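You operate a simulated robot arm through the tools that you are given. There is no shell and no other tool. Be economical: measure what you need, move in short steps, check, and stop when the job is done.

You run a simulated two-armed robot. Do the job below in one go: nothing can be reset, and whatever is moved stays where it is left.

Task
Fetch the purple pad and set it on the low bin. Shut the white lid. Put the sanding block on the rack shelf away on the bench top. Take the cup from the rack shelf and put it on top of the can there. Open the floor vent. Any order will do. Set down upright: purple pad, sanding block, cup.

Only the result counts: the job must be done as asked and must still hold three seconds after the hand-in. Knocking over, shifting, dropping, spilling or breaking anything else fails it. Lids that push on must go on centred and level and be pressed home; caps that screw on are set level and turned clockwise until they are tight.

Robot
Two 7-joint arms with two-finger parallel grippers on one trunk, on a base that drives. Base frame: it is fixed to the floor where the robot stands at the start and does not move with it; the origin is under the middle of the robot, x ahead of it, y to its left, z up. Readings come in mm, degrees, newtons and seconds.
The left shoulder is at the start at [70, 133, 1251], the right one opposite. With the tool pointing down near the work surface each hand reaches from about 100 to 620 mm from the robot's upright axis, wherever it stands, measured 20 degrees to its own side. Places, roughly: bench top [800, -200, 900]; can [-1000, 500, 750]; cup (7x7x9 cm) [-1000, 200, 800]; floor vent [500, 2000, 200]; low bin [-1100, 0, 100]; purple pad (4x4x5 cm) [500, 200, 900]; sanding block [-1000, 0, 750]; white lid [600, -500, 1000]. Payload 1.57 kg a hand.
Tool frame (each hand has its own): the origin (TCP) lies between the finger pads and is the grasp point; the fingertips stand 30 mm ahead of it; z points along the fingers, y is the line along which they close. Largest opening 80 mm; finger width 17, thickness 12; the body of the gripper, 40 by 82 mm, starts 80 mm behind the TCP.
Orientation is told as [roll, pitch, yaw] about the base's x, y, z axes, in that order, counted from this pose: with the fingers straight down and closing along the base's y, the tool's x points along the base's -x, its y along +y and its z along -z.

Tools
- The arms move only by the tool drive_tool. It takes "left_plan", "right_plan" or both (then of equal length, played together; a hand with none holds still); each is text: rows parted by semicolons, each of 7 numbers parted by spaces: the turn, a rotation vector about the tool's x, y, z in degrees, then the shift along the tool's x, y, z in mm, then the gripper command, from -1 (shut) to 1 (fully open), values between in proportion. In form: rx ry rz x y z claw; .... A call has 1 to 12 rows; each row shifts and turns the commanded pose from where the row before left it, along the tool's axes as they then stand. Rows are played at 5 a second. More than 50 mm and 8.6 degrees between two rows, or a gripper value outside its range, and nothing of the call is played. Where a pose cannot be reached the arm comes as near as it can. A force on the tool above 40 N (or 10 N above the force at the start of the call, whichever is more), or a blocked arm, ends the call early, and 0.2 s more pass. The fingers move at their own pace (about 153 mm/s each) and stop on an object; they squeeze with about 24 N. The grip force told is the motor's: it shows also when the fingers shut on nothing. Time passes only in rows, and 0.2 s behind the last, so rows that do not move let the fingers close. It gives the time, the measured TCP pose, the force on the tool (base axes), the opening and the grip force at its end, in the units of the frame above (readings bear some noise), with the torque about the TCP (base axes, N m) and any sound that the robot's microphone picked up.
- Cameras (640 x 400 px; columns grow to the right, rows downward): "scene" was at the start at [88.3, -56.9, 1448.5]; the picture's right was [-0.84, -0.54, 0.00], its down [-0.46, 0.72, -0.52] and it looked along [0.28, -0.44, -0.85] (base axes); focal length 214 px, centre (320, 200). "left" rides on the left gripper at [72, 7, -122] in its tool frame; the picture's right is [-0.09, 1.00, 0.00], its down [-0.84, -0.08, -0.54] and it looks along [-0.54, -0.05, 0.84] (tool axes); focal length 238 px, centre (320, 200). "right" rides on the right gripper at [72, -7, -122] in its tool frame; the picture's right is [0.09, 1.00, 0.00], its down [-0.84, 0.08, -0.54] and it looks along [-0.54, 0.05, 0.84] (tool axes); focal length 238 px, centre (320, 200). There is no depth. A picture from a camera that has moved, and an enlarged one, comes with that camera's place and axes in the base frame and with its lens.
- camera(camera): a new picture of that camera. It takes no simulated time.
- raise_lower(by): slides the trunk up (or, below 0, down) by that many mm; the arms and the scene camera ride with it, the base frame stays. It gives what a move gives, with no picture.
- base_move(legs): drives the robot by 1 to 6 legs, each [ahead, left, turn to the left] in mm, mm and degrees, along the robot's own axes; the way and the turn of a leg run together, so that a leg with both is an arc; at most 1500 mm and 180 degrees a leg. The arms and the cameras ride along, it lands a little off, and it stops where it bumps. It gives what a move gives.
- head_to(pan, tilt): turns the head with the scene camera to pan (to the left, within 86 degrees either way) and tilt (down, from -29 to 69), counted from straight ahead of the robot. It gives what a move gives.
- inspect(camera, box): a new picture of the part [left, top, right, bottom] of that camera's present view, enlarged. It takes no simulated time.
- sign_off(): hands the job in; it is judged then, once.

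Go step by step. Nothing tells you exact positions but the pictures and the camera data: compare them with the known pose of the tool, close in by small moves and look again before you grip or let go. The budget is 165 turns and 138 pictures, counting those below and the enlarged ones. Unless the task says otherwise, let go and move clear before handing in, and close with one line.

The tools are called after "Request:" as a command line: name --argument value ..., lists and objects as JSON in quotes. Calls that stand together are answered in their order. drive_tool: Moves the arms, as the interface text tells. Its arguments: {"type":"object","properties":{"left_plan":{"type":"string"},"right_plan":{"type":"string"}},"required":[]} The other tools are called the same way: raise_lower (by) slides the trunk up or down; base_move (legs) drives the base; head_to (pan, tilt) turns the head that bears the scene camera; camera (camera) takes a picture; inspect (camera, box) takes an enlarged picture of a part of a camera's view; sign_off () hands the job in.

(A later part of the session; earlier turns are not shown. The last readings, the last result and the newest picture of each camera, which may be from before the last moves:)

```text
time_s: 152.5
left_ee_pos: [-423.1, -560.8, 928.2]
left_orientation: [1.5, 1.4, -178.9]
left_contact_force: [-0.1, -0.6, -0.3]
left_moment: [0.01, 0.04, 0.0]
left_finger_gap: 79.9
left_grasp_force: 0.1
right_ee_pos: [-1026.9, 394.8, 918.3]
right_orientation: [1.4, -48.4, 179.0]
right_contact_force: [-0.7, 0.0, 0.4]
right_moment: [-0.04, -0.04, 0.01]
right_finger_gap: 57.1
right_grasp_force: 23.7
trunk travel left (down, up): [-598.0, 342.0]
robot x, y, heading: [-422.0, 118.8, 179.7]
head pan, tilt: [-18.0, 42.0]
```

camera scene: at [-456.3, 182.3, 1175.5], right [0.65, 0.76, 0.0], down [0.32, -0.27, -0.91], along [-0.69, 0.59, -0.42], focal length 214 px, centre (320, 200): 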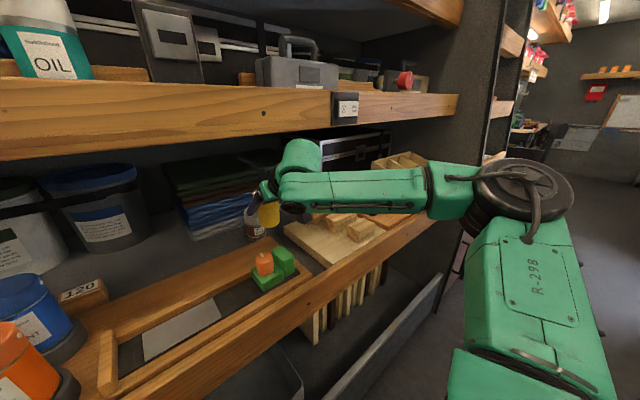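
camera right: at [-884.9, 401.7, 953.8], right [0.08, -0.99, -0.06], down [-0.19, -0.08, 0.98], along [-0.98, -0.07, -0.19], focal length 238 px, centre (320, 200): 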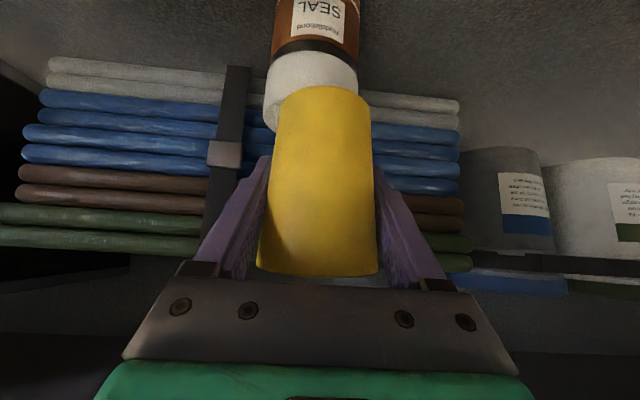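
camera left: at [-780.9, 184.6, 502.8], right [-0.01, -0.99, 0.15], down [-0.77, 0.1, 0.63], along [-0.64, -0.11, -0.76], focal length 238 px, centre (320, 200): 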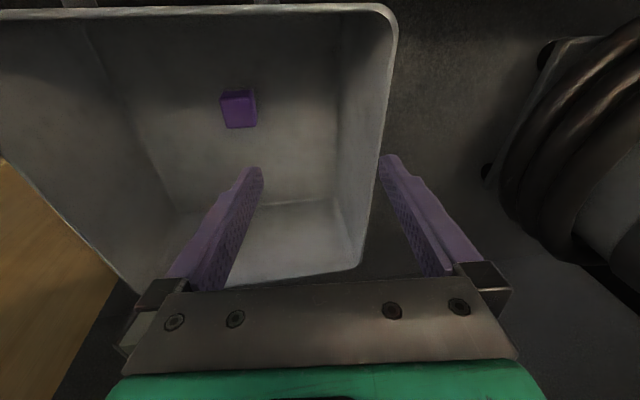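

Request:
drive_tool --right_plan "0 0 0 1.1 0 1 -1;0 0 0 0 0 0 -1"

Request:
drive_tool --right_plan "0 0 0 1.1 0 1 -1;0 0 0 0 0 0 -1"

Request:
drive_tool --right_plan "0 0 0 1.1 0 1 -1;0 0 0 0 0 0 -1"

Request:
inspect --camera "scene" --box '[280, 100, 440, 200]'

```text
time_s: 153.1
left_ee_pos: [-423.6, -560.3, 927.0]
left_orientation: [1.4, 1.4, -179.0]
left_contact_force: [-0.2, -0.4, -0.6]
left_moment: [0.02, 0.04, 0.01]
left_finger_gap: 80.1
left_grasp_force: 0.0
right_ee_pos: [-1028.1, 395.3, 919.7]
right_orientation: [1.4, -48.5, 179.3]
right_contact_force: [-0.1, 1.1, 3.1]
right_moment: [0.11, -0.07, 0.01]
right_finger_gap: 57.0
right_grasp_force: 23.8
trunk travel left (down, up): [-598.0, 342.0]
robot x, y, heading: [-424.4, 118.6, 179.7]
head pan, tilt: [-18.0, 42.0]
```

```text
time_s: 153.7
left_ee_pos: [-422.6, -561.7, 926.4]
left_orientation: [1.4, 1.3, -179.0]
left_contact_force: [-1.0, 0.3, 0.0]
left_moment: [0.01, -0.02, -0.01]
left_finger_gap: 79.9
left_grasp_force: 0.1
right_ee_pos: [-1026.6, 394.7, 920.2]
right_orientation: [1.2, -48.6, 179.2]
right_contact_force: [-2.0, 1.0, 9.2]
right_moment: [0.14, -0.13, -0.02]
right_finger_gap: 56.8
right_grasp_force: 23.7
trunk travel left (down, up): [-598.0, 342.0]
robot x, y, heading: [-419.9, 120.1, 179.8]
head pan, tilt: [-18.0, 42.0]
```

```text
time_s: 154.3
left_ee_pos: [-420.0, -561.0, 926.8]
left_orientation: [1.3, 1.2, -179.0]
left_contact_force: [-0.3, -0.5, 0.1]
left_moment: [0.02, -0.01, 0.0]
left_finger_gap: 80.0
left_grasp_force: 0.1
right_ee_pos: [-1026.1, 394.6, 918.3]
right_orientation: [1.3, -48.7, 179.2]
right_contact_force: [-2.0, 0.6, 13.6]
right_moment: [0.02, -0.17, 0.02]
right_finger_gap: 57.0
right_grasp_force: 23.3
trunk travel left (down, up): [-598.0, 342.0]
robot x, y, heading: [-422.4, 119.5, 179.9]
head pan, tilt: [-18.0, 42.0]
```

```text
4.00 times, centred on (360, 150) of scene
camera zoom: at [-547.4, 147.2, 1244.6], right [0.31, 0.95, 0.0], down [0.63, -0.21, -0.74], along [-0.71, 0.23, -0.67], focal length 858 px, centre (160, 400)
```

zoom: 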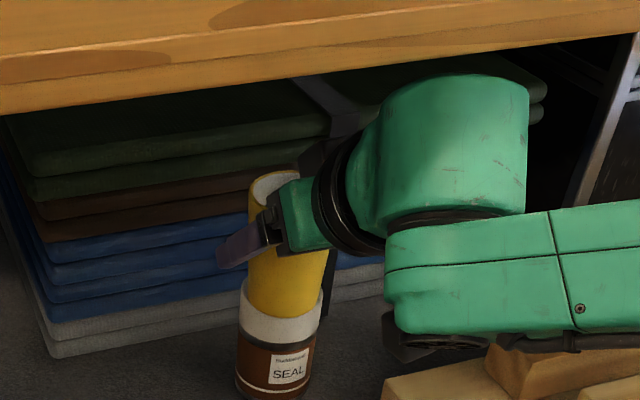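

Seated with 13 N. I'll unload slightly, open, and then reverse straight out.

Request:
drive_tool --right_plan "0 0 0 -0.8 0 -0.7 -1;0 0 0 0 0 0 -0.2;0 0 0 0 0 0 0.4;0 0 0 0 0 0 1;0 0 0 0 0 0 1"

Request:
inspect --camera "right" --box '[160, 40, 480, 300]'

```text
time_s: 155.5
left_ee_pos: [-423.6, -560.1, 927.9]
left_orientation: [1.3, 1.4, -179.1]
left_contact_force: [0.2, 0.8, 0.0]
left_moment: [0.01, 0.04, -0.01]
left_finger_gap: 80.1
left_grasp_force: 0.0
right_ee_pos: [-1025.5, 397.3, 916.9]
right_orientation: [1.5, -48.4, 179.1]
right_contact_force: [1.0, 0.7, 0.4]
right_moment: [0.0, 0.0, 0.01]
right_finger_gap: 79.9
right_grasp_force: 0.0
trunk travel left (down, up): [-598.0, 342.0]
robot x, y, heading: [-419.1, 125.6, 179.9]
head pan, tilt: [-18.0, 42.0]
```

```text
1.54 times, centred on (320, 170) of right
camera zoom: at [-888.7, 404.6, 942.6], right [0.06, -1.0, -0.05], down [-0.15, -0.06, 0.99], along [-0.99, -0.06, -0.15], focal length 367 px, centre (320, 246)
```

zoom: 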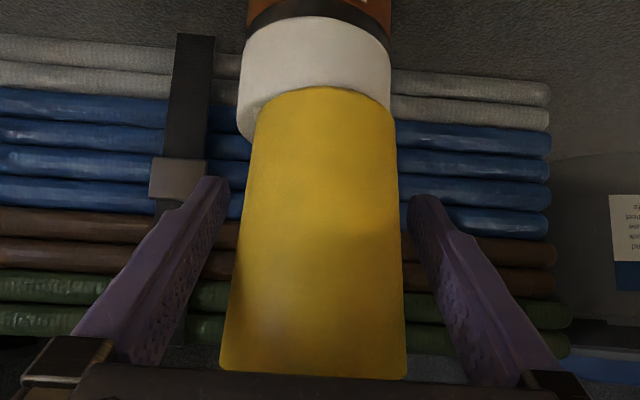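

The cup stands on the lid. Now I'll reverse straight out.

Request:
base_move --legs '[[-150, 0, 0]]'

Request:
inspect --camera "right" --box '[160, 40, 640, 300]'

```text
time_s: 156.9
left_ee_pos: [-266.9, -561.4, 928.3]
left_orientation: [1.3, 1.4, -179.0]
left_contact_force: [0.6, -0.4, 0.7]
left_moment: [0.01, 0.04, -0.01]
left_finger_gap: 80.1
left_grasp_force: 0.1
right_ee_pos: [-871.8, 395.6, 915.0]
right_orientation: [1.4, -48.4, 179.2]
right_contact_force: [0.2, -0.3, 0.5]
right_moment: [0.02, -0.03, -0.02]
right_finger_gap: 80.0
right_grasp_force: 0.1
trunk travel left (down, up): [-598.0, 342.0]
robot x, y, heading: [-262.8, 118.7, 180.0]
head pan, tilt: [-18.0, 42.0]
```

```text
1.33 times, centred on (400, 170) of right
camera zoom: at [-733.0, 403.6, 942.8], right [0.07, -1.0, -0.05], down [-0.15, -0.06, 0.99], along [-0.99, -0.06, -0.15], focal length 318 px, centre (213, 240)
```

zoom: 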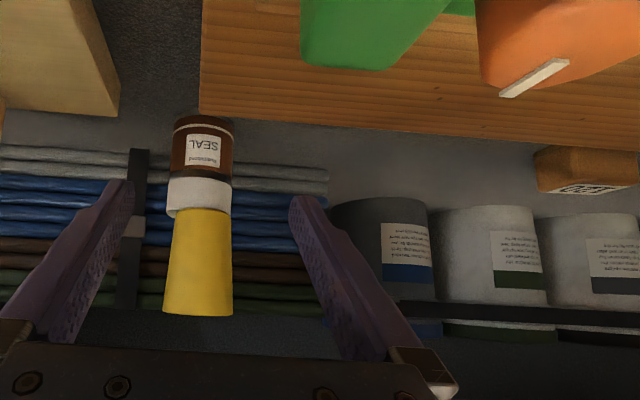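

The cup is upright on the can. Next is the sanding block, near [-1000,27] with its top at about 829. I'll back out, bring the right hand vertical, and turn it 90° so it can grip across the short side.

Request:
base_move --legs '[[-170, 0, 0]]'

Request:
drive_tool --right_plan "0 8 0 15 0 0 0.5;0 8 0 15 0 0 0.5;0 8 0 15 0 0 0.5;0 8 0 15 0 0 0.5;0 8 0 15 0 0 0.5;0 8 0 10 0 0 0.5" --left_plan "0 0 0 -5 -15 0 1;0 0 0 -5 -15 0 1;0 0 0 -5 -15 0 1;0 0 0 -5 -15 0 1;0 0 0 -5 -15 0 1;0 0 0 -5 -5 0 1"

Request:
drive_tool --right_plan "0 0 -8.2 0 0 0 0.5;0 0 -8.2 0 0 0 0.5;0 0 -8.2 0 0 0 0.5;0 0 -8.2 0 0 0 0.5;0 0 -8.2 0 0 0 0.5;0 0 -8.2 0 0 0 0.5;0 0 -8.2 0 0 0 0.5;0 0 -8.2 0 0 0 0.5;0 0 -8.2 0 0 0 0.5;0 0 -8.2 0 0 0 0.5;0 0 -8 0 0 0 0.5"

```text
time_s: 158.3
left_ee_pos: [-95.4, -562.4, 927.3]
left_orientation: [1.4, 1.3, -179.1]
left_contact_force: [0.2, -0.3, -0.2]
left_moment: [0.0, 0.0, 0.01]
left_finger_gap: 80.1
left_grasp_force: 0.2
right_ee_pos: [-698.8, 395.0, 916.3]
right_orientation: [1.5, -48.5, 179.2]
right_contact_force: [-1.4, 0.0, -0.4]
right_moment: [-0.03, 0.01, -0.03]
right_finger_gap: 79.9
right_grasp_force: 0.1
trunk travel left (down, up): [-598.0, 342.0]
robot x, y, heading: [-95.5, 122.0, 179.8]
head pan, tilt: [-18.0, 42.0]
```

```text
time_s: 159.8
left_ee_pos: [-128.6, -483.1, 923.6]
left_orientation: [1.3, 1.5, -179.0]
left_contact_force: [0.7, 0.1, 0.2]
left_moment: [0.04, 0.03, -0.02]
left_finger_gap: 80.3
left_grasp_force: 0.1
right_ee_pos: [-628.2, 395.0, 876.6]
right_orientation: [1.0, -0.2, -179.7]
right_contact_force: [-1.3, -0.4, 0.7]
right_moment: [0.0, -0.03, 0.0]
right_finger_gap: 60.2
right_grasp_force: 0.1
trunk travel left (down, up): [-598.0, 342.0]
robot x, y, heading: [-93.3, 119.3, 179.9]
head pan, tilt: [-18.0, 42.0]
```

```text
time_s: 162.2
left_ee_pos: [-127.5, -482.3, 924.3]
left_orientation: [1.4, 1.4, -179.0]
left_contact_force: [0.1, -0.3, 0.2]
left_moment: [0.02, -0.02, 0.02]
left_finger_gap: 80.1
left_grasp_force: 0.0
right_ee_pos: [-626.8, 395.3, 874.5]
right_orientation: [-0.4, -0.9, -89.6]
right_contact_force: [-0.1, -0.2, 0.1]
right_moment: [-0.01, -0.02, -0.03]
right_finger_gap: 59.9
right_grasp_force: 0.0
trunk travel left (down, up): [-598.0, 342.0]
robot x, y, heading: [-94.6, 120.2, 180.0]
head pan, tilt: [-18.0, 42.0]
```

Request:
drive_tool --right_plan "0.8 -0.4 0 -35 0 2 0.5;0 0 0 -35 0 2 0.5;0 0 0 -35 0 2 0.5"

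Request:
base_move --legs '[[0, 140, 0], [240, 0, 0]]'

Request:
head_to --pan -15 --tilt 42

Request:
camera --camera "scene"

```text
time_s: 162.9
left_ee_pos: [-127.0, -484.5, 924.1]
left_orientation: [1.4, 1.4, -179.0]
left_contact_force: [-0.1, 0.8, -0.6]
left_moment: [0.01, 0.02, 0.01]
left_finger_gap: 80.0
left_grasp_force: 0.0
right_ee_pos: [-628.7, 292.0, 871.7]
right_orientation: [-1.4, -1.3, -89.6]
right_contact_force: [1.0, -0.2, 0.3]
right_moment: [-0.01, 0.0, 0.04]
right_finger_gap: 59.9
right_grasp_force: 0.1
trunk travel left (down, up): [-598.0, 342.0]
robot x, y, heading: [-93.6, 121.0, 180.4]
head pan, tilt: [-18.0, 42.0]
```

```text
time_s: 165.6
left_ee_pos: [-363.5, -621.7, 924.3]
left_orientation: [1.4, 1.5, -178.9]
left_contact_force: [-0.3, -0.1, -0.1]
left_moment: [-0.02, 0.0, 0.02]
left_finger_gap: 79.9
left_grasp_force: 0.2
right_ee_pos: [-866.1, 153.5, 871.0]
right_orientation: [-1.3, -1.2, -89.5]
right_contact_force: [-0.1, -0.7, -0.1]
right_moment: [-0.04, -0.02, -0.05]
right_finger_gap: 60.1
right_grasp_force: 0.0
trunk travel left (down, up): [-598.0, 342.0]
robot x, y, heading: [-332.9, -19.0, 180.0]
head pan, tilt: [-18.0, 42.0]
```

```text
time_s: 166.3
left_ee_pos: [-365.9, -621.9, 924.5]
left_orientation: [1.3, 1.5, -178.8]
left_contact_force: [-0.1, -0.1, -0.6]
left_moment: [-0.02, 0.0, -0.03]
left_finger_gap: 79.9
left_grasp_force: 0.0
right_ee_pos: [-867.1, 154.1, 871.3]
right_orientation: [-1.3, -1.3, -89.7]
right_contact_force: [-0.5, -0.6, -0.3]
right_moment: [-0.04, 0.0, 0.01]
right_finger_gap: 59.9
right_grasp_force: 0.1
trunk travel left (down, up): [-598.0, 342.0]
robot x, y, heading: [-329.0, -14.6, 179.9]
head pan, tilt: [-15.0, 42.0]
```

```text
12 pictures are left
camera scene: at [-460.9, 4.8, 1244.2], right [0.26, 0.97, 0.0], down [0.65, -0.17, -0.74], along [-0.72, 0.19, -0.67], focal length 214 px, centre (320, 200)
```

scene: 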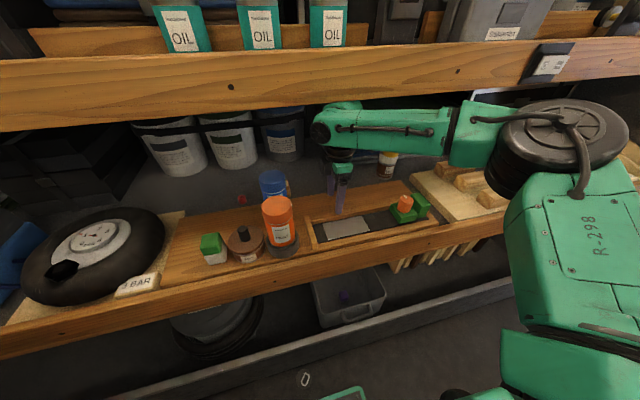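

Request:
base_move --legs '[[88, 0, 0]]'

Request:
drive_tool --right_plan "0 0 0 0 -25 0 0.5;0 0 0 0 -20 0 0.5;0 0 0 -35 0 0 0.5;0 0 0 -30 0 0 0.5"

Request:
camera --camera "right"

```text
time_s: 167.4
left_ee_pos: [-427.9, -611.4, 930.3]
left_orientation: [1.9, -0.7, -179.8]
left_contact_force: [0.8, 0.3, 0.6]
left_moment: [0.0, 0.07, 0.06]
left_finger_gap: 80.0
left_grasp_force: 0.1
right_ee_pos: [-897.5, 159.6, 866.3]
right_orientation: [-0.1, -0.6, -86.6]
right_contact_force: [-0.2, -0.4, -0.7]
right_moment: [0.01, -0.01, -0.01]
right_finger_gap: 60.0
right_grasp_force: 0.0
trunk travel left (down, up): [-598.0, 342.0]
robot x, y, heading: [-416.0, -15.1, 178.8]
head pan, tilt: [-15.0, 42.0]
```

```text
time_s: 167.8
left_ee_pos: [-458.3, -619.0, 926.8]
left_orientation: [1.3, 1.3, 180.0]
left_contact_force: [1.0, 0.5, 0.4]
left_moment: [-0.01, 0.07, 0.0]
left_finger_gap: 79.9
left_grasp_force: 0.1
right_ee_pos: [-936.6, 156.6, 855.0]
right_orientation: [1.7, -0.2, -86.6]
right_contact_force: [0.5, 0.2, -0.5]
right_moment: [-0.04, 0.06, 0.03]
right_finger_gap: 59.8
right_grasp_force: 0.0
right hand out of reach, approached as far as the arm can: row 1, 2
trunk travel left (down, up): [-598.0, 342.0]
robot x, y, heading: [-416.5, -18.4, 178.9]
head pan, tilt: [-15.0, 42.0]
stopped in row 2 (right hand): the force on the tool passed its limit (the readings are from after the stop); the commanded pose is now the measured one
```

```text
11 pictures are left
camera right: at [-951.4, 228.9, 976.2], right [0.99, 0.15, 0.03], down [0.11, -0.83, 0.55], along [0.11, -0.54, -0.84], focal length 238 px, centre (320, 200)
```

right: 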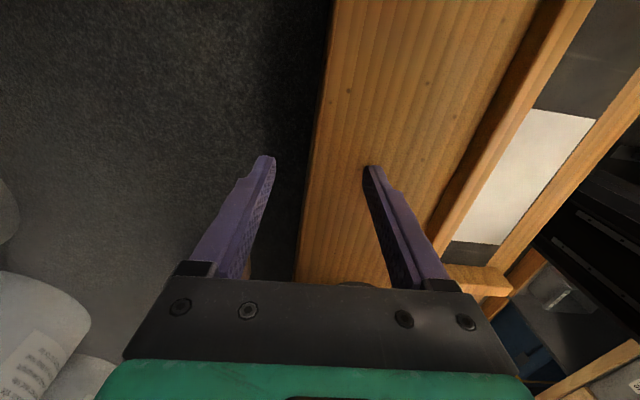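

The wrist meets the upper shelf if the hand is too high. I'll go a bit lower, then in, down beside the block, and slide sideways onto it with the fingers straddling.

Request:
drive_tool --right_plan "-1 0 3 0 0 9 0.5;0 0 0 0 -22 2 0.5;0 0 0 0 -22 2 0.5;0 0 0 0 -20 0 0.5"

```text
time_s: 168.6
left_ee_pos: [-455.1, -618.8, 925.1]
left_orientation: [1.2, 1.2, -179.8]
left_contact_force: [0.1, 0.1, -0.7]
left_moment: [-0.05, -0.03, 0.01]
left_finger_gap: 79.7
left_grasp_force: 0.0
right_ee_pos: [-940.8, 164.9, 850.7]
right_orientation: [2.1, -0.9, -89.0]
right_contact_force: [6.0, -13.8, 20.5]
right_moment: [-0.23, -0.87, -0.58]
right_finger_gap: 66.6
right_grasp_force: 3.8
right hand out of reach, approached as far as the arm can: row 1, 2, 3, 4
trunk travel left (down, up): [-598.0, 342.0]
robot x, y, heading: [-420.0, -13.8, 179.2]
head pan, tilt: [-15.0, 42.0]
stopped in row 4 (right hand): the force on the tool passed its limit (the readings are from after the stop); the commanded pose is now the measured one
```

The vertical hand falls short because the wrist sits above the shoulder. I'll back out, raise the trunk 100 mm with the hand lowered accordingly so the arm lies flatter, and come in again.

Request:
drive_tool --right_plan "-1 0.5 0.5 0 5 -5 0.5"

Request:
base_move --legs '[[-230, 0, 0.6]]'

Request:
raise_lower --by 100

Request:
drive_tool --right_plan "0 0 0 0 0 33 0.5;0 0 0 0 0 33 0.5;0 0 0 0 0 30 0.5"

```text
time_s: 169.0
left_ee_pos: [-458.9, -618.3, 924.0]
left_orientation: [1.4, 1.4, -180.0]
left_contact_force: [0.3, 0.7, 0.3]
left_moment: [0.01, -0.03, 0.0]
left_finger_gap: 79.8
left_grasp_force: 0.0
right_ee_pos: [-938.5, 170.0, 849.3]
right_orientation: [3.8, 0.1, -89.8]
right_contact_force: [-0.8, -3.0, 6.7]
right_moment: [-0.45, -0.12, -0.17]
right_finger_gap: 59.8
right_grasp_force: 0.1
trunk travel left (down, up): [-598.0, 342.0]
robot x, y, heading: [-418.2, -15.7, 179.3]
head pan, tilt: [-15.0, 42.0]
```

```text
time_s: 170.0
left_ee_pos: [-413.3, -618.9, 923.7]
left_orientation: [1.2, 1.7, -179.7]
left_contact_force: [0.3, -0.2, -0.3]
left_moment: [0.0, -0.01, -0.02]
left_finger_gap: 79.9
left_grasp_force: 0.0
right_ee_pos: [-904.6, 170.2, 851.8]
right_orientation: [1.4, -0.2, -89.9]
right_contact_force: [-17.0, -1.7, -7.7]
right_moment: [-0.21, 0.25, -0.06]
right_finger_gap: 75.3
right_grasp_force: 8.7
trunk travel left (down, up): [-598.0, 342.0]
robot x, y, heading: [-366.0, -19.7, 179.5]
head pan, tilt: [-15.0, 42.0]
stopped in leg 1: the force on the tool passed its limit (the readings are from after the stop); the commanded pose is now the measured one
```

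```text
time_s: 170.9
left_ee_pos: [-407.2, -619.7, 990.7]
left_orientation: [1.3, 1.5, -179.6]
left_contact_force: [-0.6, -0.1, 0.4]
left_moment: [0.0, -0.02, -0.01]
left_finger_gap: 80.0
left_grasp_force: 0.0
right_ee_pos: [-870.9, 195.2, 860.6]
right_orientation: [8.3, 5.6, -89.6]
right_contact_force: [-24.7, 0.5, -14.8]
right_moment: [-0.02, 1.14, -0.03]
right_finger_gap: 36.7
right_grasp_force: 0.0
trunk travel left (down, up): [-662.0, 278.0]
robot x, y, heading: [-365.9, -19.8, 179.5]
head pan, tilt: [-15.0, 42.0]
stopped: the force on the tool passed its limit (the readings are from after the stop); the commanded pose is now the measured one
```

```text
time_s: 171.2
left_ee_pos: [-407.5, -620.0, 991.0]
left_orientation: [1.4, 1.5, -179.7]
left_contact_force: [0.6, -1.3, 0.4]
left_moment: [-0.02, -0.03, 0.02]
left_finger_gap: 79.8
left_grasp_force: 0.0
right_ee_pos: [-873.3, 195.7, 859.4]
right_orientation: [7.7, 5.4, -89.7]
right_contact_force: [-21.5, -0.9, -6.6]
right_moment: [0.0, 0.78, 0.01]
right_finger_gap: 41.2
right_grasp_force: 0.0
right hand out of reach, approached as far as the arm can: row 1
trunk travel left (down, up): [-662.0, 278.0]
robot x, y, heading: [-364.3, -17.5, 179.6]
head pan, tilt: [-15.0, 42.0]
stopped in row 1 (right hand): the force on the tool passed its limit (the readings are from after the stop); the commanded pose is now the measured one
```

Something is snagging on the fingers, so I'll stop and look.

Request:
camera --camera "right"

```text
10 pictures are left
camera right: at [-896.9, 255.4, 985.4], right [0.99, 0.08, 0.14], down [0.01, -0.88, 0.47], along [0.16, -0.46, -0.87], focal length 238 px, centre (320, 200)
```

right: 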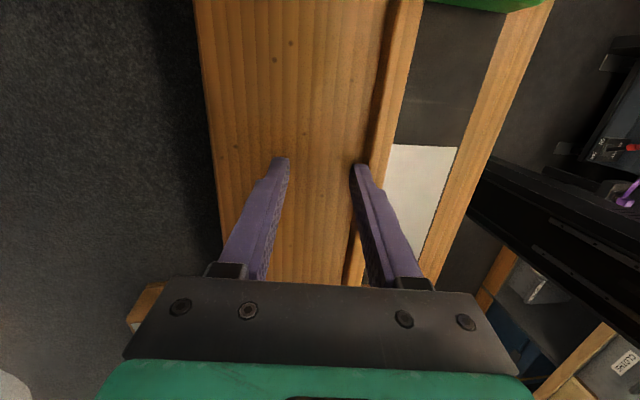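

The near finger is caught behind the tray's rail. I'll move away from the rail and then up.

Request:
drive_tool --right_plan "0 0 0 0 -12 0 0.5;0 0 0 0 0 -12 0;0 0 0 0 0 -10 0"

```text
time_s: 171.9
left_ee_pos: [-408.3, -619.5, 985.0]
left_orientation: [1.4, 1.5, -179.6]
left_contact_force: [0.2, -0.1, 0.6]
left_moment: [-0.01, -0.03, -0.03]
left_finger_gap: 80.1
left_grasp_force: 0.0
right_ee_pos: [-864.3, 195.1, 861.6]
right_orientation: [9.8, 5.9, -89.2]
right_contact_force: [-21.2, -13.8, 3.9]
right_moment: [-0.37, 0.45, -0.4]
right_finger_gap: 22.0
right_grasp_force: 0.0
right hand out of reach, approached as far as the arm can: row 1
trunk travel left (down, up): [-662.0, 278.0]
robot x, y, heading: [-362.6, -17.2, 179.6]
head pan, tilt: [-15.0, 42.0]
```

Request:
base_move --legs '[[25, 0, 0]]'

Request:
drive_tool --right_plan "0 0 0 0 0 -6 0;0 0 0 0 0 -6 0;0 0 0 0 0 -6 0"

```text
time_s: 172.8
left_ee_pos: [-413.7, -618.3, 989.7]
left_orientation: [1.6, 0.4, -179.6]
left_contact_force: [-0.4, -0.6, -0.6]
left_moment: [0.01, 0.02, 0.02]
left_finger_gap: 79.8
left_grasp_force: 0.1
right_ee_pos: [-862.9, 195.2, 860.7]
right_orientation: [10.6, 6.0, -88.0]
right_contact_force: [-25.8, -13.7, 2.4]
right_moment: [-0.38, 0.6, -0.44]
right_finger_gap: 17.9
right_grasp_force: 0.0
trunk travel left (down, up): [-662.0, 278.0]
robot x, y, heading: [-386.0, -17.0, 179.7]
head pan, tilt: [-15.0, 42.0]
```

```text
time_s: 173.0
left_ee_pos: [-418.4, -616.3, 993.9]
left_orientation: [1.4, 0.5, -179.8]
left_contact_force: [0.1, -0.1, 1.2]
left_moment: [0.01, 0.0, 0.01]
left_finger_gap: 79.9
left_grasp_force: 0.1
right_ee_pos: [-863.8, 196.1, 860.6]
right_orientation: [10.1, 6.0, -87.7]
right_contact_force: [-21.7, -8.2, -4.3]
right_moment: [-0.2, 0.71, -0.28]
right_finger_gap: 19.9
right_grasp_force: 0.0
right hand out of reach, approached as far as the arm can: row 1
trunk travel left (down, up): [-662.0, 278.0]
robot x, y, heading: [-387.7, -17.5, 179.1]
head pan, tilt: [-15.0, 42.0]
stopped in row 1 (right hand): the force on the tool passed its limit (the readings are from after the stop); the commanded pose is now the measured one
```

Request:
raise_lower --by -20

Request:
head_to --pan -20 --tilt 38

Request:
camera --camera "scene"

```text
time_s: 173.4
left_ee_pos: [-424.5, -619.6, 984.2]
left_orientation: [1.3, 1.0, -179.7]
left_contact_force: [0.1, -0.1, 0.5]
left_moment: [0.0, -0.01, 0.02]
left_finger_gap: 79.9
left_grasp_force: 0.0
right_ee_pos: [-872.5, 195.4, 855.6]
right_orientation: [10.6, 6.5, -87.8]
right_contact_force: [2.7, -8.3, 69.2]
right_moment: [-0.56, 1.18, 0.13]
right_finger_gap: 26.1
right_grasp_force: 0.1
trunk travel left (down, up): [-656.0, 284.0]
robot x, y, heading: [-387.3, -19.5, 179.5]
head pan, tilt: [-15.0, 42.0]
stopped: the force on the tool passed its limit (the readings are from after the stop); the commanded pose is now the measured one
```

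```text
time_s: 174.1
left_ee_pos: [-423.3, -620.4, 982.0]
left_orientation: [1.3, 1.0, -179.6]
left_contact_force: [0.0, 0.3, 0.1]
left_moment: [-0.01, -0.01, 0.02]
left_finger_gap: 80.1
left_grasp_force: 0.2
right_ee_pos: [-871.4, 195.7, 857.0]
right_orientation: [10.4, 6.6, -88.0]
right_contact_force: [6.0, -0.4, 56.1]
right_moment: [-0.25, 0.84, 0.0]
right_finger_gap: 26.1
right_grasp_force: 0.0
trunk travel left (down, up): [-656.0, 284.0]
robot x, y, heading: [-386.3, -16.1, 179.2]
head pan, tilt: [-20.0, 38.0]
```

```text
9 pictures are left
camera scene: at [-510.3, 14.8, 1309.1], right [0.35, 0.94, 0.0], down [0.57, -0.22, -0.79], along [-0.74, 0.28, -0.61], focal length 214 px, centre (320, 200)
```

scene: 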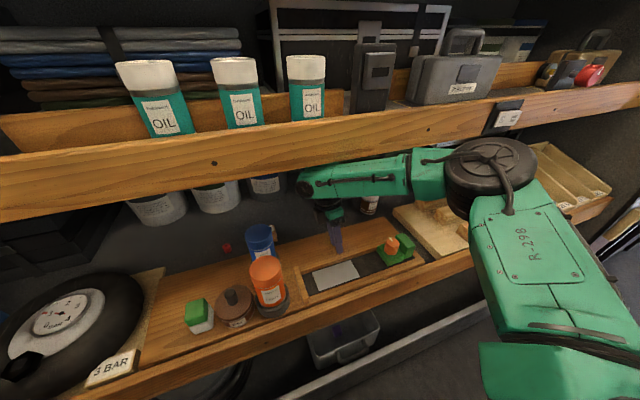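

The forearm is just under the upper lip, so straight up isn't possible. Tilting the hand forward lowers the wrist and frees the tips, so I'll do that in small steps.

Request:
drive_tool --right_plan "6 0 0 0 -3 -2 0;6 0 0 0 -3 -2 0;6 0 0 0 -3 -2 0;6 0 0 0 -3 -3 0"

```text
time_s: 175.1
left_ee_pos: [-428.2, -619.6, 982.7]
left_orientation: [1.3, 1.3, -179.7]
left_contact_force: [0.7, 0.1, 0.2]
left_moment: [-0.01, 0.0, 0.02]
left_finger_gap: 80.1
left_grasp_force: 0.0
right_ee_pos: [-887.8, 193.3, 861.7]
right_orientation: [-13.3, 6.3, -87.8]
right_contact_force: [0.3, -0.1, 0.0]
right_moment: [-0.02, -0.03, -0.03]
right_finger_gap: 39.8
right_grasp_force: 0.1
trunk travel left (down, up): [-656.0, 284.0]
robot x, y, heading: [-389.2, -16.3, 179.3]
head pan, tilt: [-20.0, 38.0]
```

Freed with zero force. I'll tilt further and rise above the tray rail, then check the forces before backing out.

Request:
drive_tool --right_plan "6 0 0 0 -3 -7 0;6 0 0 0 -3 -7 0;4 0 0 0 -4 -7 0;0 0 0 0 -4 -7 0"

```text
time_s: 176.1
left_ee_pos: [-429.3, -620.3, 981.7]
left_orientation: [1.1, 1.2, -179.6]
left_contact_force: [1.1, 0.0, -0.5]
left_moment: [0.04, -0.01, -0.02]
left_finger_gap: 80.2
left_grasp_force: 0.1
right_ee_pos: [-892.2, 190.6, 893.2]
right_orientation: [-29.2, 6.4, -88.1]
right_contact_force: [1.4, -0.1, -0.2]
right_moment: [-0.02, 0.03, 0.01]
right_finger_gap: 40.2
right_grasp_force: 0.0
trunk travel left (down, up): [-656.0, 284.0]
robot x, y, heading: [-390.0, -18.5, 179.6]
head pan, tilt: [-20.0, 38.0]
```

Clear above the rail. I'll back out, then turn the wrist another 90° so its camera ends up on top of the hand.

Request:
base_move --legs '[[-230, 0, 0]]'

Request:
drive_tool --right_plan "0 0 -8.2 0 0 0 1;0 0 -8.2 0 0 0 1;0 0 -8.2 0 0 0 1;0 0 -8.2 0 0 0 1;0 0 -8.2 0 0 0 1;0 0 -8.2 0 0 0 1;0 0 -8.2 0 0 0 1;0 0 -8.2 0 0 0 1;0 0 -8.2 0 0 0 1;0 0 -8.2 0 0 0 1;0 0 -8 0 0 0 1"

```text
time_s: 177.8
left_ee_pos: [-194.7, -622.3, 981.5]
left_orientation: [1.2, 1.4, -179.6]
left_contact_force: [-1.0, 0.0, 0.0]
left_moment: [0.01, 0.02, 0.04]
left_finger_gap: 79.9
left_grasp_force: 0.1
right_ee_pos: [-659.9, 187.6, 891.6]
right_orientation: [-29.1, 6.4, -87.9]
right_contact_force: [0.0, -0.2, 0.4]
right_moment: [-0.03, -0.04, -0.04]
right_finger_gap: 39.9
right_grasp_force: 0.1
trunk travel left (down, up): [-656.0, 284.0]
robot x, y, heading: [-153.2, -21.9, 179.6]
head pan, tilt: [-20.0, 38.0]
```

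```text
time_s: 180.2
left_ee_pos: [-194.2, -622.8, 981.9]
left_orientation: [1.2, 1.4, -179.5]
left_contact_force: [-0.9, -0.1, -0.6]
left_moment: [-0.01, 0.02, 0.01]
left_finger_gap: 80.0
left_grasp_force: 0.0
right_ee_pos: [-659.5, 186.7, 893.6]
right_orientation: [7.4, 29.0, 6.0]
right_contact_force: [-0.5, 0.1, -0.2]
right_moment: [-0.03, 0.01, 0.01]
right_finger_gap: 80.0
right_grasp_force: 0.1
trunk travel left (down, up): [-656.0, 284.0]
robot x, y, heading: [-155.9, -14.4, 179.5]
head pan, tilt: [-20.0, 38.0]
```

The wrist made it. I'll square it up, tuck the left hand slightly, and shift the base for the approach.

Request:
drive_tool --right_plan "4.5 0 5.25 0 0 0 1;0 0 0 -5 -10 9 1;0 0 0 0 -10 0 1" --left_plan "0 0 0 0 -20 0 1;0 0 0 0 -20 0 1;0 0 0 0 -20 0 1"

Request:
base_move --legs '[[0, 62, 0.4], [245, 0, 0]]'

Request:
camera --camera "right"

```text
time_s: 181.0
left_ee_pos: [-194.1, -561.6, 981.7]
left_orientation: [1.3, 1.4, -179.5]
left_contact_force: [0.3, 0.0, 0.5]
left_moment: [-0.04, -0.01, 0.04]
left_finger_gap: 80.1
left_grasp_force: 0.1
right_ee_pos: [-659.5, 166.8, 882.7]
right_orientation: [-0.1, 29.2, -0.2]
right_contact_force: [-0.4, 0.1, 0.5]
right_moment: [0.02, 0.02, 0.01]
right_finger_gap: 80.0
right_grasp_force: 0.0
trunk travel left (down, up): [-656.0, 284.0]
robot x, y, heading: [-154.9, -22.9, 179.3]
head pan, tilt: [-20.0, 38.0]
```

```text
time_s: 183.5
left_ee_pos: [-446.5, -625.3, 980.4]
left_orientation: [1.2, 1.3, -179.2]
left_contact_force: [0.3, 0.9, 0.1]
left_moment: [-0.02, -0.01, -0.01]
left_finger_gap: 79.8
left_grasp_force: 0.2
right_ee_pos: [-916.1, 101.1, 883.0]
right_orientation: [-0.2, 29.4, -0.1]
right_contact_force: [0.4, -0.4, -1.0]
right_moment: [-0.02, 0.0, 0.04]
right_finger_gap: 80.1
right_grasp_force: 0.1
trunk travel left (down, up): [-656.0, 284.0]
robot x, y, heading: [-412.7, -84.4, 179.9]
head pan, tilt: [-20.0, 38.0]
```

```text
8 pictures are left
camera right: at [-919.7, 95.3, 1024.7], right [-0.08, 1.0, 0.04], down [0.99, 0.08, 0.06], along [0.06, 0.05, -1.0], focal length 238 px, centre (320, 200)
```

right: 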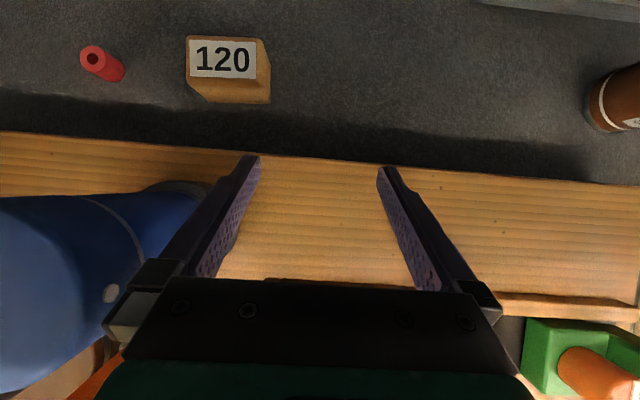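

A very good view: the block spans x -996..-1029, y -9..50, top 829. I'll reduce the tilt a little, move over it, shift across and check before descending.

Request:
base_move --legs '[[15, 0, 0]]'

Request:
drive_tool --right_plan "0 -5.4 0 0 0 0 1;0 0 0 33 0 23 1;0 0 0 33 0 23 1;0 0 0 0 -40 0 1;0 0 0 0 -38 0 1"

Request:
camera --camera "right"

```text
time_s: 184.2
left_ee_pos: [-459.9, -625.3, 981.4]
left_orientation: [1.3, 1.1, -179.2]
left_contact_force: [0.3, -0.4, 0.0]
left_moment: [0.02, 0.02, -0.03]
left_finger_gap: 80.0
left_grasp_force: 0.1
right_ee_pos: [-930.1, 101.0, 884.4]
right_orientation: [-0.1, 29.4, 0.0]
right_contact_force: [0.4, 0.1, -0.4]
right_moment: [0.0, 0.0, 0.01]
right_finger_gap: 79.7
right_grasp_force: 0.0
trunk travel left (down, up): [-656.0, 284.0]
robot x, y, heading: [-425.7, -81.0, 179.9]
head pan, tilt: [-20.0, 38.0]
```

```text
time_s: 185.4
left_ee_pos: [-461.3, -625.3, 981.6]
left_orientation: [1.2, 1.3, -179.2]
left_contact_force: [-0.6, -0.1, -0.1]
left_moment: [0.01, 0.03, 0.0]
left_finger_gap: 80.2
left_grasp_force: 0.1
right_ee_pos: [-993.6, 36.2, 875.2]
right_orientation: [-0.3, 24.0, 0.0]
right_contact_force: [0.3, 0.1, -0.8]
right_moment: [0.0, 0.01, 0.02]
right_finger_gap: 79.7
right_grasp_force: 0.0
right hand out of reach, approached as far as the arm can: row 5
trunk travel left (down, up): [-656.0, 284.0]
robot x, y, heading: [-425.2, -84.7, 179.9]
head pan, tilt: [-20.0, 38.0]
```

```text
7 pictures are left
camera right: at [-1009.6, 30.4, 1016.5], right [-0.09, 1.0, 0.03], down [0.98, 0.08, 0.15], along [0.15, 0.05, -0.99], focal length 238 px, centre (320, 200)
```

right: 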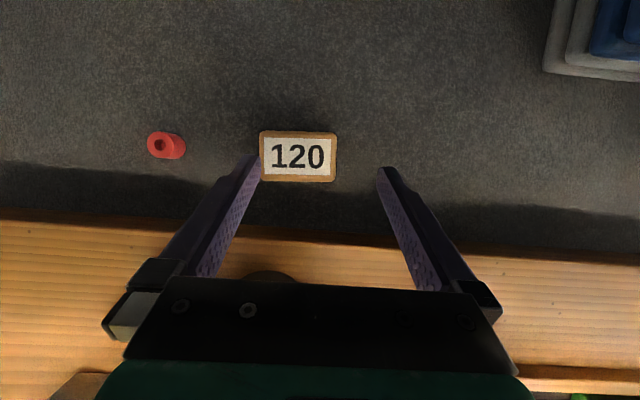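

The block is 60×40 mm with its centre at [-1014,19]. I'll nudge the base forward and left, then descend.

Request:
base_move --legs '[[12, 15, 0]]'

Request:
drive_tool --right_plan "0 0 0 -6 -1 13.5 1;0 0 0 -2 -1 14.5 1"

```text
time_s: 186.2
left_ee_pos: [-473.9, -641.0, 981.2]
left_orientation: [1.1, 1.3, -179.0]
left_contact_force: [0.8, -0.8, 0.5]
left_moment: [0.0, -0.01, -0.05]
left_finger_gap: 80.2
left_grasp_force: 0.0
right_ee_pos: [-1005.5, 20.0, 873.7]
right_orientation: [-0.2, 23.8, 0.2]
right_contact_force: [-0.2, 0.5, 0.0]
right_moment: [0.0, 0.02, -0.03]
right_finger_gap: 80.0
right_grasp_force: 0.0
trunk travel left (down, up): [-656.0, 284.0]
robot x, y, heading: [-436.5, -101.5, 180.0]
head pan, tilt: [-20.0, 38.0]
```

```text
time_s: 186.8
left_ee_pos: [-474.0, -641.9, 981.4]
left_orientation: [1.3, 1.3, -179.1]
left_contact_force: [-0.2, 0.8, 0.0]
left_moment: [-0.01, -0.01, -0.02]
left_finger_gap: 80.2
left_grasp_force: 0.0
right_ee_pos: [-998.8, 26.1, 850.6]
right_orientation: [-0.3, 24.0, 0.3]
right_contact_force: [1.0, -0.1, 0.6]
right_moment: [-0.03, -0.02, 0.0]
right_finger_gap: 80.1
right_grasp_force: 0.1
right hand out of reach, approached as far as the arm can: row 1, 2
trunk travel left (down, up): [-656.0, 284.0]
robot x, y, heading: [-436.9, -97.7, 180.0]
head pan, tilt: [-20.0, 38.0]
```

Request:
drive_tool --right_plan "0 0 0 5 0 -12 1;0 0 0 0 25 0 1;0 0 0 0 25 0 1"

Request:
base_move --legs '[[4, 55, 0]]'

Request:
drive_tool --right_plan "0 0 0 6 0 3 1;0 0 0 -4 0 9 1;0 0 0 -4 0 9 1"

```text
time_s: 187.6
left_ee_pos: [-472.6, -640.4, 980.8]
left_orientation: [1.3, 1.2, -179.1]
left_contact_force: [0.0, -0.1, -0.1]
left_moment: [0.01, 0.01, 0.02]
left_finger_gap: 80.2
left_grasp_force: 0.1
right_ee_pos: [-998.4, 75.0, 864.5]
right_orientation: [-0.1, 23.8, 0.2]
right_contact_force: [0.0, 0.1, -0.4]
right_moment: [-0.02, 0.0, -0.01]
right_finger_gap: 80.2
right_grasp_force: 0.1
trunk travel left (down, up): [-656.0, 284.0]
robot x, y, heading: [-436.4, -99.5, 179.7]
head pan, tilt: [-20.0, 38.0]
```

```text
time_s: 188.6
left_ee_pos: [-479.1, -694.6, 981.4]
left_orientation: [1.4, 1.4, -179.0]
left_contact_force: [-0.3, -0.8, 0.0]
left_moment: [0.03, 0.03, 0.0]
left_finger_gap: 79.7
left_grasp_force: 0.1
right_ee_pos: [-1003.1, 21.2, 864.1]
right_orientation: [-0.2, 23.8, 0.1]
right_contact_force: [0.2, -0.2, 0.5]
right_moment: [0.01, 0.0, 0.01]
right_finger_gap: 80.0
right_grasp_force: 0.0
trunk travel left (down, up): [-656.0, 284.0]
robot x, y, heading: [-445.6, -154.3, 179.7]
head pan, tilt: [-20.0, 38.0]
```

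```text
time_s: 189.4
left_ee_pos: [-478.8, -695.7, 981.6]
left_orientation: [1.2, 1.3, -179.2]
left_contact_force: [-0.3, -0.2, -0.3]
left_moment: [0.02, 0.01, 0.0]
left_finger_gap: 79.9
left_grasp_force: 0.1
right_ee_pos: [-1011.3, 20.2, 843.4]
right_orientation: [-0.2, 23.8, 0.1]
right_contact_force: [0.6, 0.9, -0.2]
right_moment: [0.02, -0.01, -0.01]
right_finger_gap: 80.2
right_grasp_force: 0.0
trunk travel left (down, up): [-656.0, 284.0]
robot x, y, heading: [-441.8, -150.8, 179.9]
head pan, tilt: [-20.0, 38.0]
```

In reach and aligned. Now I'll go straight down and close.

Request:
drive_tool --right_plan "0 0 0 -5.3 0 12 1;0 0 0 -5 0 11 1;0 0 0 -2 0 5 1;0 0 0 0 0 0 0;0 0 0 0 0 0 -1;0 0 0 0 0 0 -1"

```text
time_s: 190.8
left_ee_pos: [-478.0, -695.8, 981.4]
left_orientation: [1.2, 1.3, -179.1]
left_contact_force: [-1.1, 0.6, 0.5]
left_moment: [-0.02, -0.02, 0.02]
left_finger_gap: 80.4
left_grasp_force: 0.0
right_ee_pos: [-1010.0, 18.4, 814.2]
right_orientation: [-0.1, 23.9, 0.2]
right_contact_force: [-1.5, 0.2, 2.3]
right_moment: [-0.09, 0.04, -0.01]
right_finger_gap: 61.8
right_grasp_force: 23.7
trunk travel left (down, up): [-656.0, 284.0]
robot x, y, heading: [-442.4, -151.2, 179.9]
head pan, tilt: [-20.0, 38.0]
```

Gripped (61.8 mm). I'll lift, then shift right away from the paint cans.

Request:
drive_tool --right_plan "0 0 0 11.5 0 -25.5 -1;0 0 0 11.5 0 -25.5 -1;0 0 0 3 0 -8 -1"

Request:
base_move --legs '[[-10, -88, 0]]'

Request:
drive_tool --right_plan "0 0 0 -15 0 -12 -1;0 0 0 0 0 -10 -1"

```text
time_s: 191.8
left_ee_pos: [-478.2, -696.0, 983.1]
left_orientation: [1.3, 1.4, -179.1]
left_contact_force: [0.7, -0.4, 0.0]
left_moment: [0.02, -0.01, 0.05]
left_finger_gap: 79.9
left_grasp_force: 0.1
right_ee_pos: [-993.8, 20.6, 852.2]
right_orientation: [0.5, 20.2, 0.8]
right_contact_force: [-0.1, -0.5, -0.6]
right_moment: [0.06, -0.03, 0.0]
right_finger_gap: 61.9
right_grasp_force: 23.8
trunk travel left (down, up): [-656.0, 284.0]
robot x, y, heading: [-442.4, -153.5, 179.8]
head pan, tilt: [-20.0, 38.0]
stopped in row 3 (right hand): the arm was blocked; the commanded pose is now the measured one
```

```text
time_s: 192.5
left_ee_pos: [-475.9, -687.3, 980.7]
left_orientation: [1.2, 1.4, -179.1]
left_contact_force: [-0.2, 0.8, -0.1]
left_moment: [0.03, 0.03, -0.03]
left_finger_gap: 79.8
left_grasp_force: 0.0
right_ee_pos: [-990.8, 25.5, 851.8]
right_orientation: [0.7, 20.3, 1.3]
right_contact_force: [-0.8, 0.0, -1.7]
right_moment: [-0.05, -0.04, -0.01]
right_finger_gap: 61.8
right_grasp_force: 24.1
trunk travel left (down, up): [-656.0, 284.0]
robot x, y, heading: [-437.2, -142.5, 180.0]
head pan, tilt: [-20.0, 38.0]
stopped in leg 1: the robot was blocked; the commanded pose is now the measured one
```

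```text
time_s: 193.1
left_ee_pos: [-482.5, -684.4, 982.2]
left_orientation: [1.4, 1.8, -179.1]
left_contact_force: [-0.1, 1.0, 0.3]
left_moment: [-0.01, 0.05, 0.0]
left_finger_gap: 80.1
left_grasp_force: 0.0
right_ee_pos: [-976.2, 29.3, 864.8]
right_orientation: [0.4, 20.2, 1.0]
right_contact_force: [-34.4, 13.4, -5.2]
right_moment: [-1.11, -2.77, 0.52]
right_finger_gap: 61.7
right_grasp_force: 24.4
trunk travel left (down, up): [-656.0, 284.0]
robot x, y, heading: [-441.1, -144.9, 180.0]
head pan, tilt: [-20.0, 38.0]
```

The hand body is pressing on something behind it, perhaps the blue can. I'll go forward and down a little at once.

Request:
drive_tool --right_plan "0 0 0 7.7 0 8 -1;0 0 0 7.7 0 8 -1"

Request:
camera --camera "scene"

```text
time_s: 193.7
left_ee_pos: [-475.0, -688.4, 980.3]
left_orientation: [1.0, 1.4, -178.9]
left_contact_force: [-1.0, 0.4, 0.6]
left_moment: [0.02, 0.01, -0.02]
left_finger_gap: 80.2
left_grasp_force: 0.0
right_ee_pos: [-985.9, 22.9, 858.3]
right_orientation: [0.6, 20.2, 1.4]
right_contact_force: [-0.5, 0.5, -1.4]
right_moment: [0.02, -0.03, 0.01]
right_finger_gap: 61.4
right_grasp_force: 23.6
trunk travel left (down, up): [-656.0, 284.0]
robot x, y, heading: [-437.3, -144.7, 179.9]
head pan, tilt: [-20.0, 38.0]
heard: click
```

```text
6 pictures are left
camera scene: at [-570.9, -116.3, 1308.0], right [0.34, 0.94, 0.0], down [0.58, -0.21, -0.79], along [-0.74, 0.27, -0.62], focal length 214 px, centre (320, 200)
```

scene: 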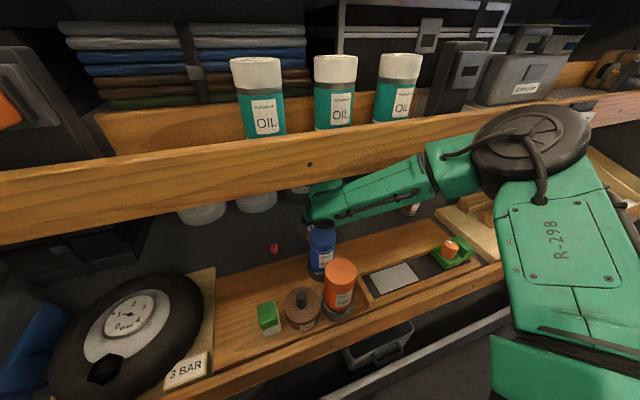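

A click, but the cans still stand. I'll lower the trunk 30 mm to free the forearm from the lip and then slide right.

Request:
raise_lower --by -30

Request:
base_move --legs '[[0, -88, 0]]'

```text
time_s: 194.5
left_ee_pos: [-475.5, -686.5, 951.8]
left_orientation: [1.2, 1.3, -179.0]
left_contact_force: [0.3, -0.2, 0.7]
left_moment: [0.0, 0.01, 0.04]
left_finger_gap: 79.8
left_grasp_force: 0.0
right_ee_pos: [-987.8, 27.1, 827.4]
right_orientation: [0.6, 20.3, 1.2]
right_contact_force: [-0.8, 0.4, -1.0]
right_moment: [0.0, 0.03, -0.02]
right_finger_gap: 61.9
right_grasp_force: 23.7
trunk travel left (down, up): [-626.0, 314.0]
robot x, y, heading: [-438.5, -140.2, 179.8]
head pan, tilt: [-20.0, 38.0]
```

```text
time_s: 195.6
left_ee_pos: [-474.7, -600.3, 951.4]
left_orientation: [1.2, 1.4, -179.1]
left_contact_force: [-0.1, 0.5, 0.8]
left_moment: [-0.04, 0.02, 0.0]
left_finger_gap: 79.9
left_grasp_force: 0.0
right_ee_pos: [-986.9, 114.4, 828.2]
right_orientation: [0.6, 20.4, 1.2]
right_contact_force: [-1.0, 0.4, -1.3]
right_moment: [-0.02, -0.02, 0.02]
right_finger_gap: 61.8
right_grasp_force: 23.9
trunk travel left (down, up): [-626.0, 314.0]
robot x, y, heading: [-438.6, -57.7, 180.1]
head pan, tilt: [-20.0, 38.0]
```

Request:
drive_tool --right_plan "0 6 0 4 0 -11 -1;0 6 0 5 0 -11 -1;0 6 0 6.5 0 -10 -1;0 6 0 7.5 0 -9.5 -1;0 0 0 8.5 0 -8.7 -1"

```text
time_s: 196.8
left_ee_pos: [-474.3, -600.3, 950.5]
left_orientation: [1.1, 1.2, -179.2]
left_contact_force: [-0.2, -1.1, -0.3]
left_moment: [0.01, 0.01, 0.01]
left_finger_gap: 80.1
left_grasp_force: 0.0
right_ee_pos: [-987.4, 113.5, 887.3]
right_orientation: [0.8, 44.4, 1.5]
right_contact_force: [-0.1, -0.3, -1.4]
right_moment: [0.03, -0.02, 0.02]
right_finger_gap: 61.7
right_grasp_force: 24.0
trunk travel left (down, up): [-626.0, 314.0]
robot x, y, heading: [-442.5, -57.2, 179.8]
head pan, tilt: [-20.0, 38.0]
```

Request:
drive_tool --right_plan "0 0 0 9 0 -9 -1"

Request:
base_move --legs '[[-120, 0, 0]]'

```text
time_s: 197.2
left_ee_pos: [-473.6, -600.9, 952.0]
left_orientation: [1.2, 1.4, -179.1]
left_contact_force: [-0.5, 0.9, 0.2]
left_moment: [0.01, 0.04, 0.03]
left_finger_gap: 79.9
left_grasp_force: 0.1
right_ee_pos: [-987.9, 113.3, 901.4]
right_orientation: [0.9, 44.4, 1.6]
right_contact_force: [-0.2, -1.1, -0.9]
right_moment: [0.01, 0.0, -0.01]
right_finger_gap: 61.7
right_grasp_force: 23.9
trunk travel left (down, up): [-626.0, 314.0]
robot x, y, heading: [-436.4, -57.3, 179.9]
head pan, tilt: [-20.0, 38.0]
```

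```text
time_s: 198.4
left_ee_pos: [-354.8, -600.9, 951.2]
left_orientation: [1.2, 1.5, -179.1]
left_contact_force: [-0.4, -0.2, 0.2]
left_moment: [-0.01, 0.0, 0.02]
left_finger_gap: 80.1
left_grasp_force: 0.0
right_ee_pos: [-869.0, 113.2, 899.8]
right_orientation: [0.8, 44.2, 1.6]
right_contact_force: [-0.4, 0.4, -1.3]
right_moment: [-0.02, -0.02, 0.0]
right_finger_gap: 61.9
right_grasp_force: 23.7
trunk travel left (down, up): [-626.0, 314.0]
robot x, y, heading: [-318.9, -54.6, 180.0]
head pan, tilt: [-20.0, 38.0]
```

Out of the shelf with the block. I'll back up, raise the trunk, tuck the left hand, and turn to the bench.

Request:
base_move --legs '[[-200, 0, 0]]'

Request:
raise_lower --by 250

Request:
drive_tool --left_plan "0 0 0 -10 -30 0 1;0 0 0 -10 -30 0 1;0 0 0 -10 -30 0 1" --right_plan "0 -7 0 -20 0 0 -1;0 -7 0 -20 0 0 -1;0 -6.4 0 -20 0 0 -1"

Request:
base_move --legs '[[0, 0, 180], [0, 340, 0]]'

```text
time_s: 200.0
left_ee_pos: [-153.5, -600.6, 951.4]
left_orientation: [1.2, 1.3, -179.2]
left_contact_force: [0.6, 0.6, 1.1]
left_moment: [-0.01, 0.02, 0.0]
left_finger_gap: 80.2
left_grasp_force: 0.1
right_ee_pos: [-666.1, 114.2, 899.2]
right_orientation: [0.8, 44.4, 1.5]
right_contact_force: [-0.3, 0.4, -1.0]
right_moment: [0.02, 0.0, -0.01]
right_finger_gap: 61.7
right_grasp_force: 23.9
trunk travel left (down, up): [-626.0, 314.0]
robot x, y, heading: [-118.3, -54.8, 179.8]
head pan, tilt: [-20.0, 38.0]
```

```text
time_s: 202.6
left_ee_pos: [-152.8, -600.5, 1201.5]
left_orientation: [1.2, 1.3, -179.2]
left_contact_force: [0.0, -0.3, -0.1]
left_moment: [-0.01, 0.0, 0.02]
left_finger_gap: 79.8
left_grasp_force: 0.1
right_ee_pos: [-666.1, 113.3, 1152.3]
right_orientation: [0.8, 44.4, 1.5]
right_contact_force: [0.8, -0.4, -0.9]
right_moment: [-0.04, -0.03, 0.0]
right_finger_gap: 61.7
right_grasp_force: 24.1
trunk travel left (down, up): [-876.0, 64.0]
robot x, y, heading: [-117.8, -58.0, 179.8]
head pan, tilt: [-20.0, 38.0]
```

```text
time_s: 203.4
left_ee_pos: [-184.8, -512.3, 1198.9]
left_orientation: [1.3, 1.4, -179.2]
left_contact_force: [1.2, 0.6, 0.1]
left_moment: [-0.05, 0.01, -0.01]
left_finger_gap: 80.3
left_grasp_force: 0.1
right_ee_pos: [-621.9, 117.0, 1111.1]
right_orientation: [0.7, 23.9, 1.2]
right_contact_force: [0.2, -0.2, -0.6]
right_moment: [-0.01, 0.01, 0.02]
right_finger_gap: 61.9
right_grasp_force: 24.1
trunk travel left (down, up): [-876.0, 64.0]
robot x, y, heading: [-116.4, -54.3, 179.7]
head pan, tilt: [-20.0, 38.0]
```

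```text
time_s: 212.9
left_ee_pos: [-16.3, 738.8, 1199.8]
left_orientation: [1.4, 1.3, -1.5]
left_contact_force: [-0.2, 0.1, -0.3]
left_moment: [0.0, 0.02, -0.03]
left_finger_gap: 80.1
left_grasp_force: 0.1
right_ee_pos: [393.9, 91.5, 1113.1]
right_orientation: [0.5, 23.9, 178.7]
right_contact_force: [0.1, 0.0, -2.0]
right_moment: [0.04, 0.03, -0.01]
right_finger_gap: 61.6
right_grasp_force: 24.0
trunk travel left (down, up): [-876.0, 64.0]
robot x, y, heading: [-100.2, 287.6, -2.8]
head pan, tilt: [-20.0, 38.0]
```

Request:
base_move --legs '[[0, 0, 2.8], [68, 80, 0]]'

Request:
camera --camera "right"

```text
time_s: 214.5
left_ee_pos: [27.5, 818.4, 1200.2]
left_orientation: [1.4, 1.2, 1.0]
left_contact_force: [-0.8, 0.4, 0.4]
left_moment: [0.03, -0.04, 0.0]
left_finger_gap: 80.0
left_grasp_force: 0.0
right_ee_pos: [467.3, 188.6, 1114.0]
right_orientation: [0.5, 24.1, -178.9]
right_contact_force: [-0.6, -0.4, -0.7]
right_moment: [0.01, -0.04, 0.02]
right_finger_gap: 61.8
right_grasp_force: 24.5
trunk travel left (down, up): [-876.0, 64.0]
robot x, y, heading: [-37.0, 363.3, 0.2]
head pan, tilt: [-20.0, 38.0]
```

```text
5 pictures are left
camera right: at [481.6, 197.6, 1254.5], right [0.1, -0.99, 0.04], down [-0.98, -0.09, 0.15], along [-0.15, -0.06, -0.99], focal length 238 px, centre (320, 200)
```

right: 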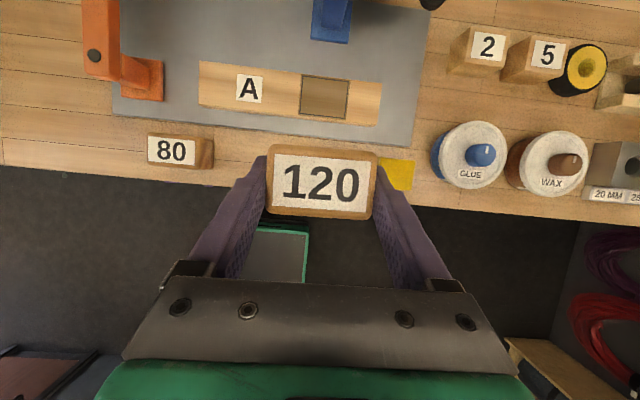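

Free strip confirmed between the yellow block and "80". I'll move over it and go down to about 15 mm above the bench.

Request:
drive_tool --right_plan "0 0 0 11.9 -16 5.3 -1;0 0 0 -14.2 0 31.6 -1;0 0 0 -14.2 0 31.6 -1;0 0 0 -14.2 0 31.6 -1;0 0 0 -14.2 0 31.6 -1"

Request:
drive_tool --right_plan "0 0 0 -1.6 0 3.6 -1;0 0 0 -1.2 0 2.7 -1;0 0 0 -0.8 0 1.8 -1;0 0 0 -0.8 0 1.8 -1;0 0 0 -0.8 0 1.8 -1"

```text
time_s: 215.7
left_ee_pos: [31.2, 821.3, 1199.2]
left_orientation: [1.3, 1.5, 0.8]
left_contact_force: [-1.0, -0.2, 0.4]
left_moment: [-0.01, -0.04, -0.01]
left_finger_gap: 80.1
left_grasp_force: 0.1
right_ee_pos: [480.2, 203.5, 978.4]
right_orientation: [0.6, 24.0, -178.8]
right_contact_force: [0.7, -0.2, -1.4]
right_moment: [0.02, 0.01, 0.03]
right_finger_gap: 61.7
right_grasp_force: 24.3
right hand out of reach, approached as far as the arm can: row 5
trunk travel left (down, up): [-876.0, 64.0]
robot x, y, heading: [-34.6, 363.9, -0.1]
head pan, tilt: [-20.0, 38.0]
```

```text
time_s: 216.9
left_ee_pos: [31.0, 822.1, 1199.5]
left_orientation: [1.3, 1.3, 0.8]
left_contact_force: [0.5, 0.2, 0.4]
left_moment: [-0.02, 0.0, -0.01]
left_finger_gap: 80.0
left_grasp_force: 0.1
right_ee_pos: [475.9, 200.5, 973.3]
right_orientation: [0.6, 24.0, -178.7]
right_contact_force: [0.0, -0.4, -1.0]
right_moment: [0.0, 0.0, -0.03]
right_finger_gap: 61.5
right_grasp_force: 23.3
right hand out of reach, approached as far as the arm can: row 1, 4
trunk travel left (down, up): [-876.0, 64.0]
robot x, y, heading: [-35.7, 366.3, -0.1]
head pan, tilt: [-20.0, 38.0]
```

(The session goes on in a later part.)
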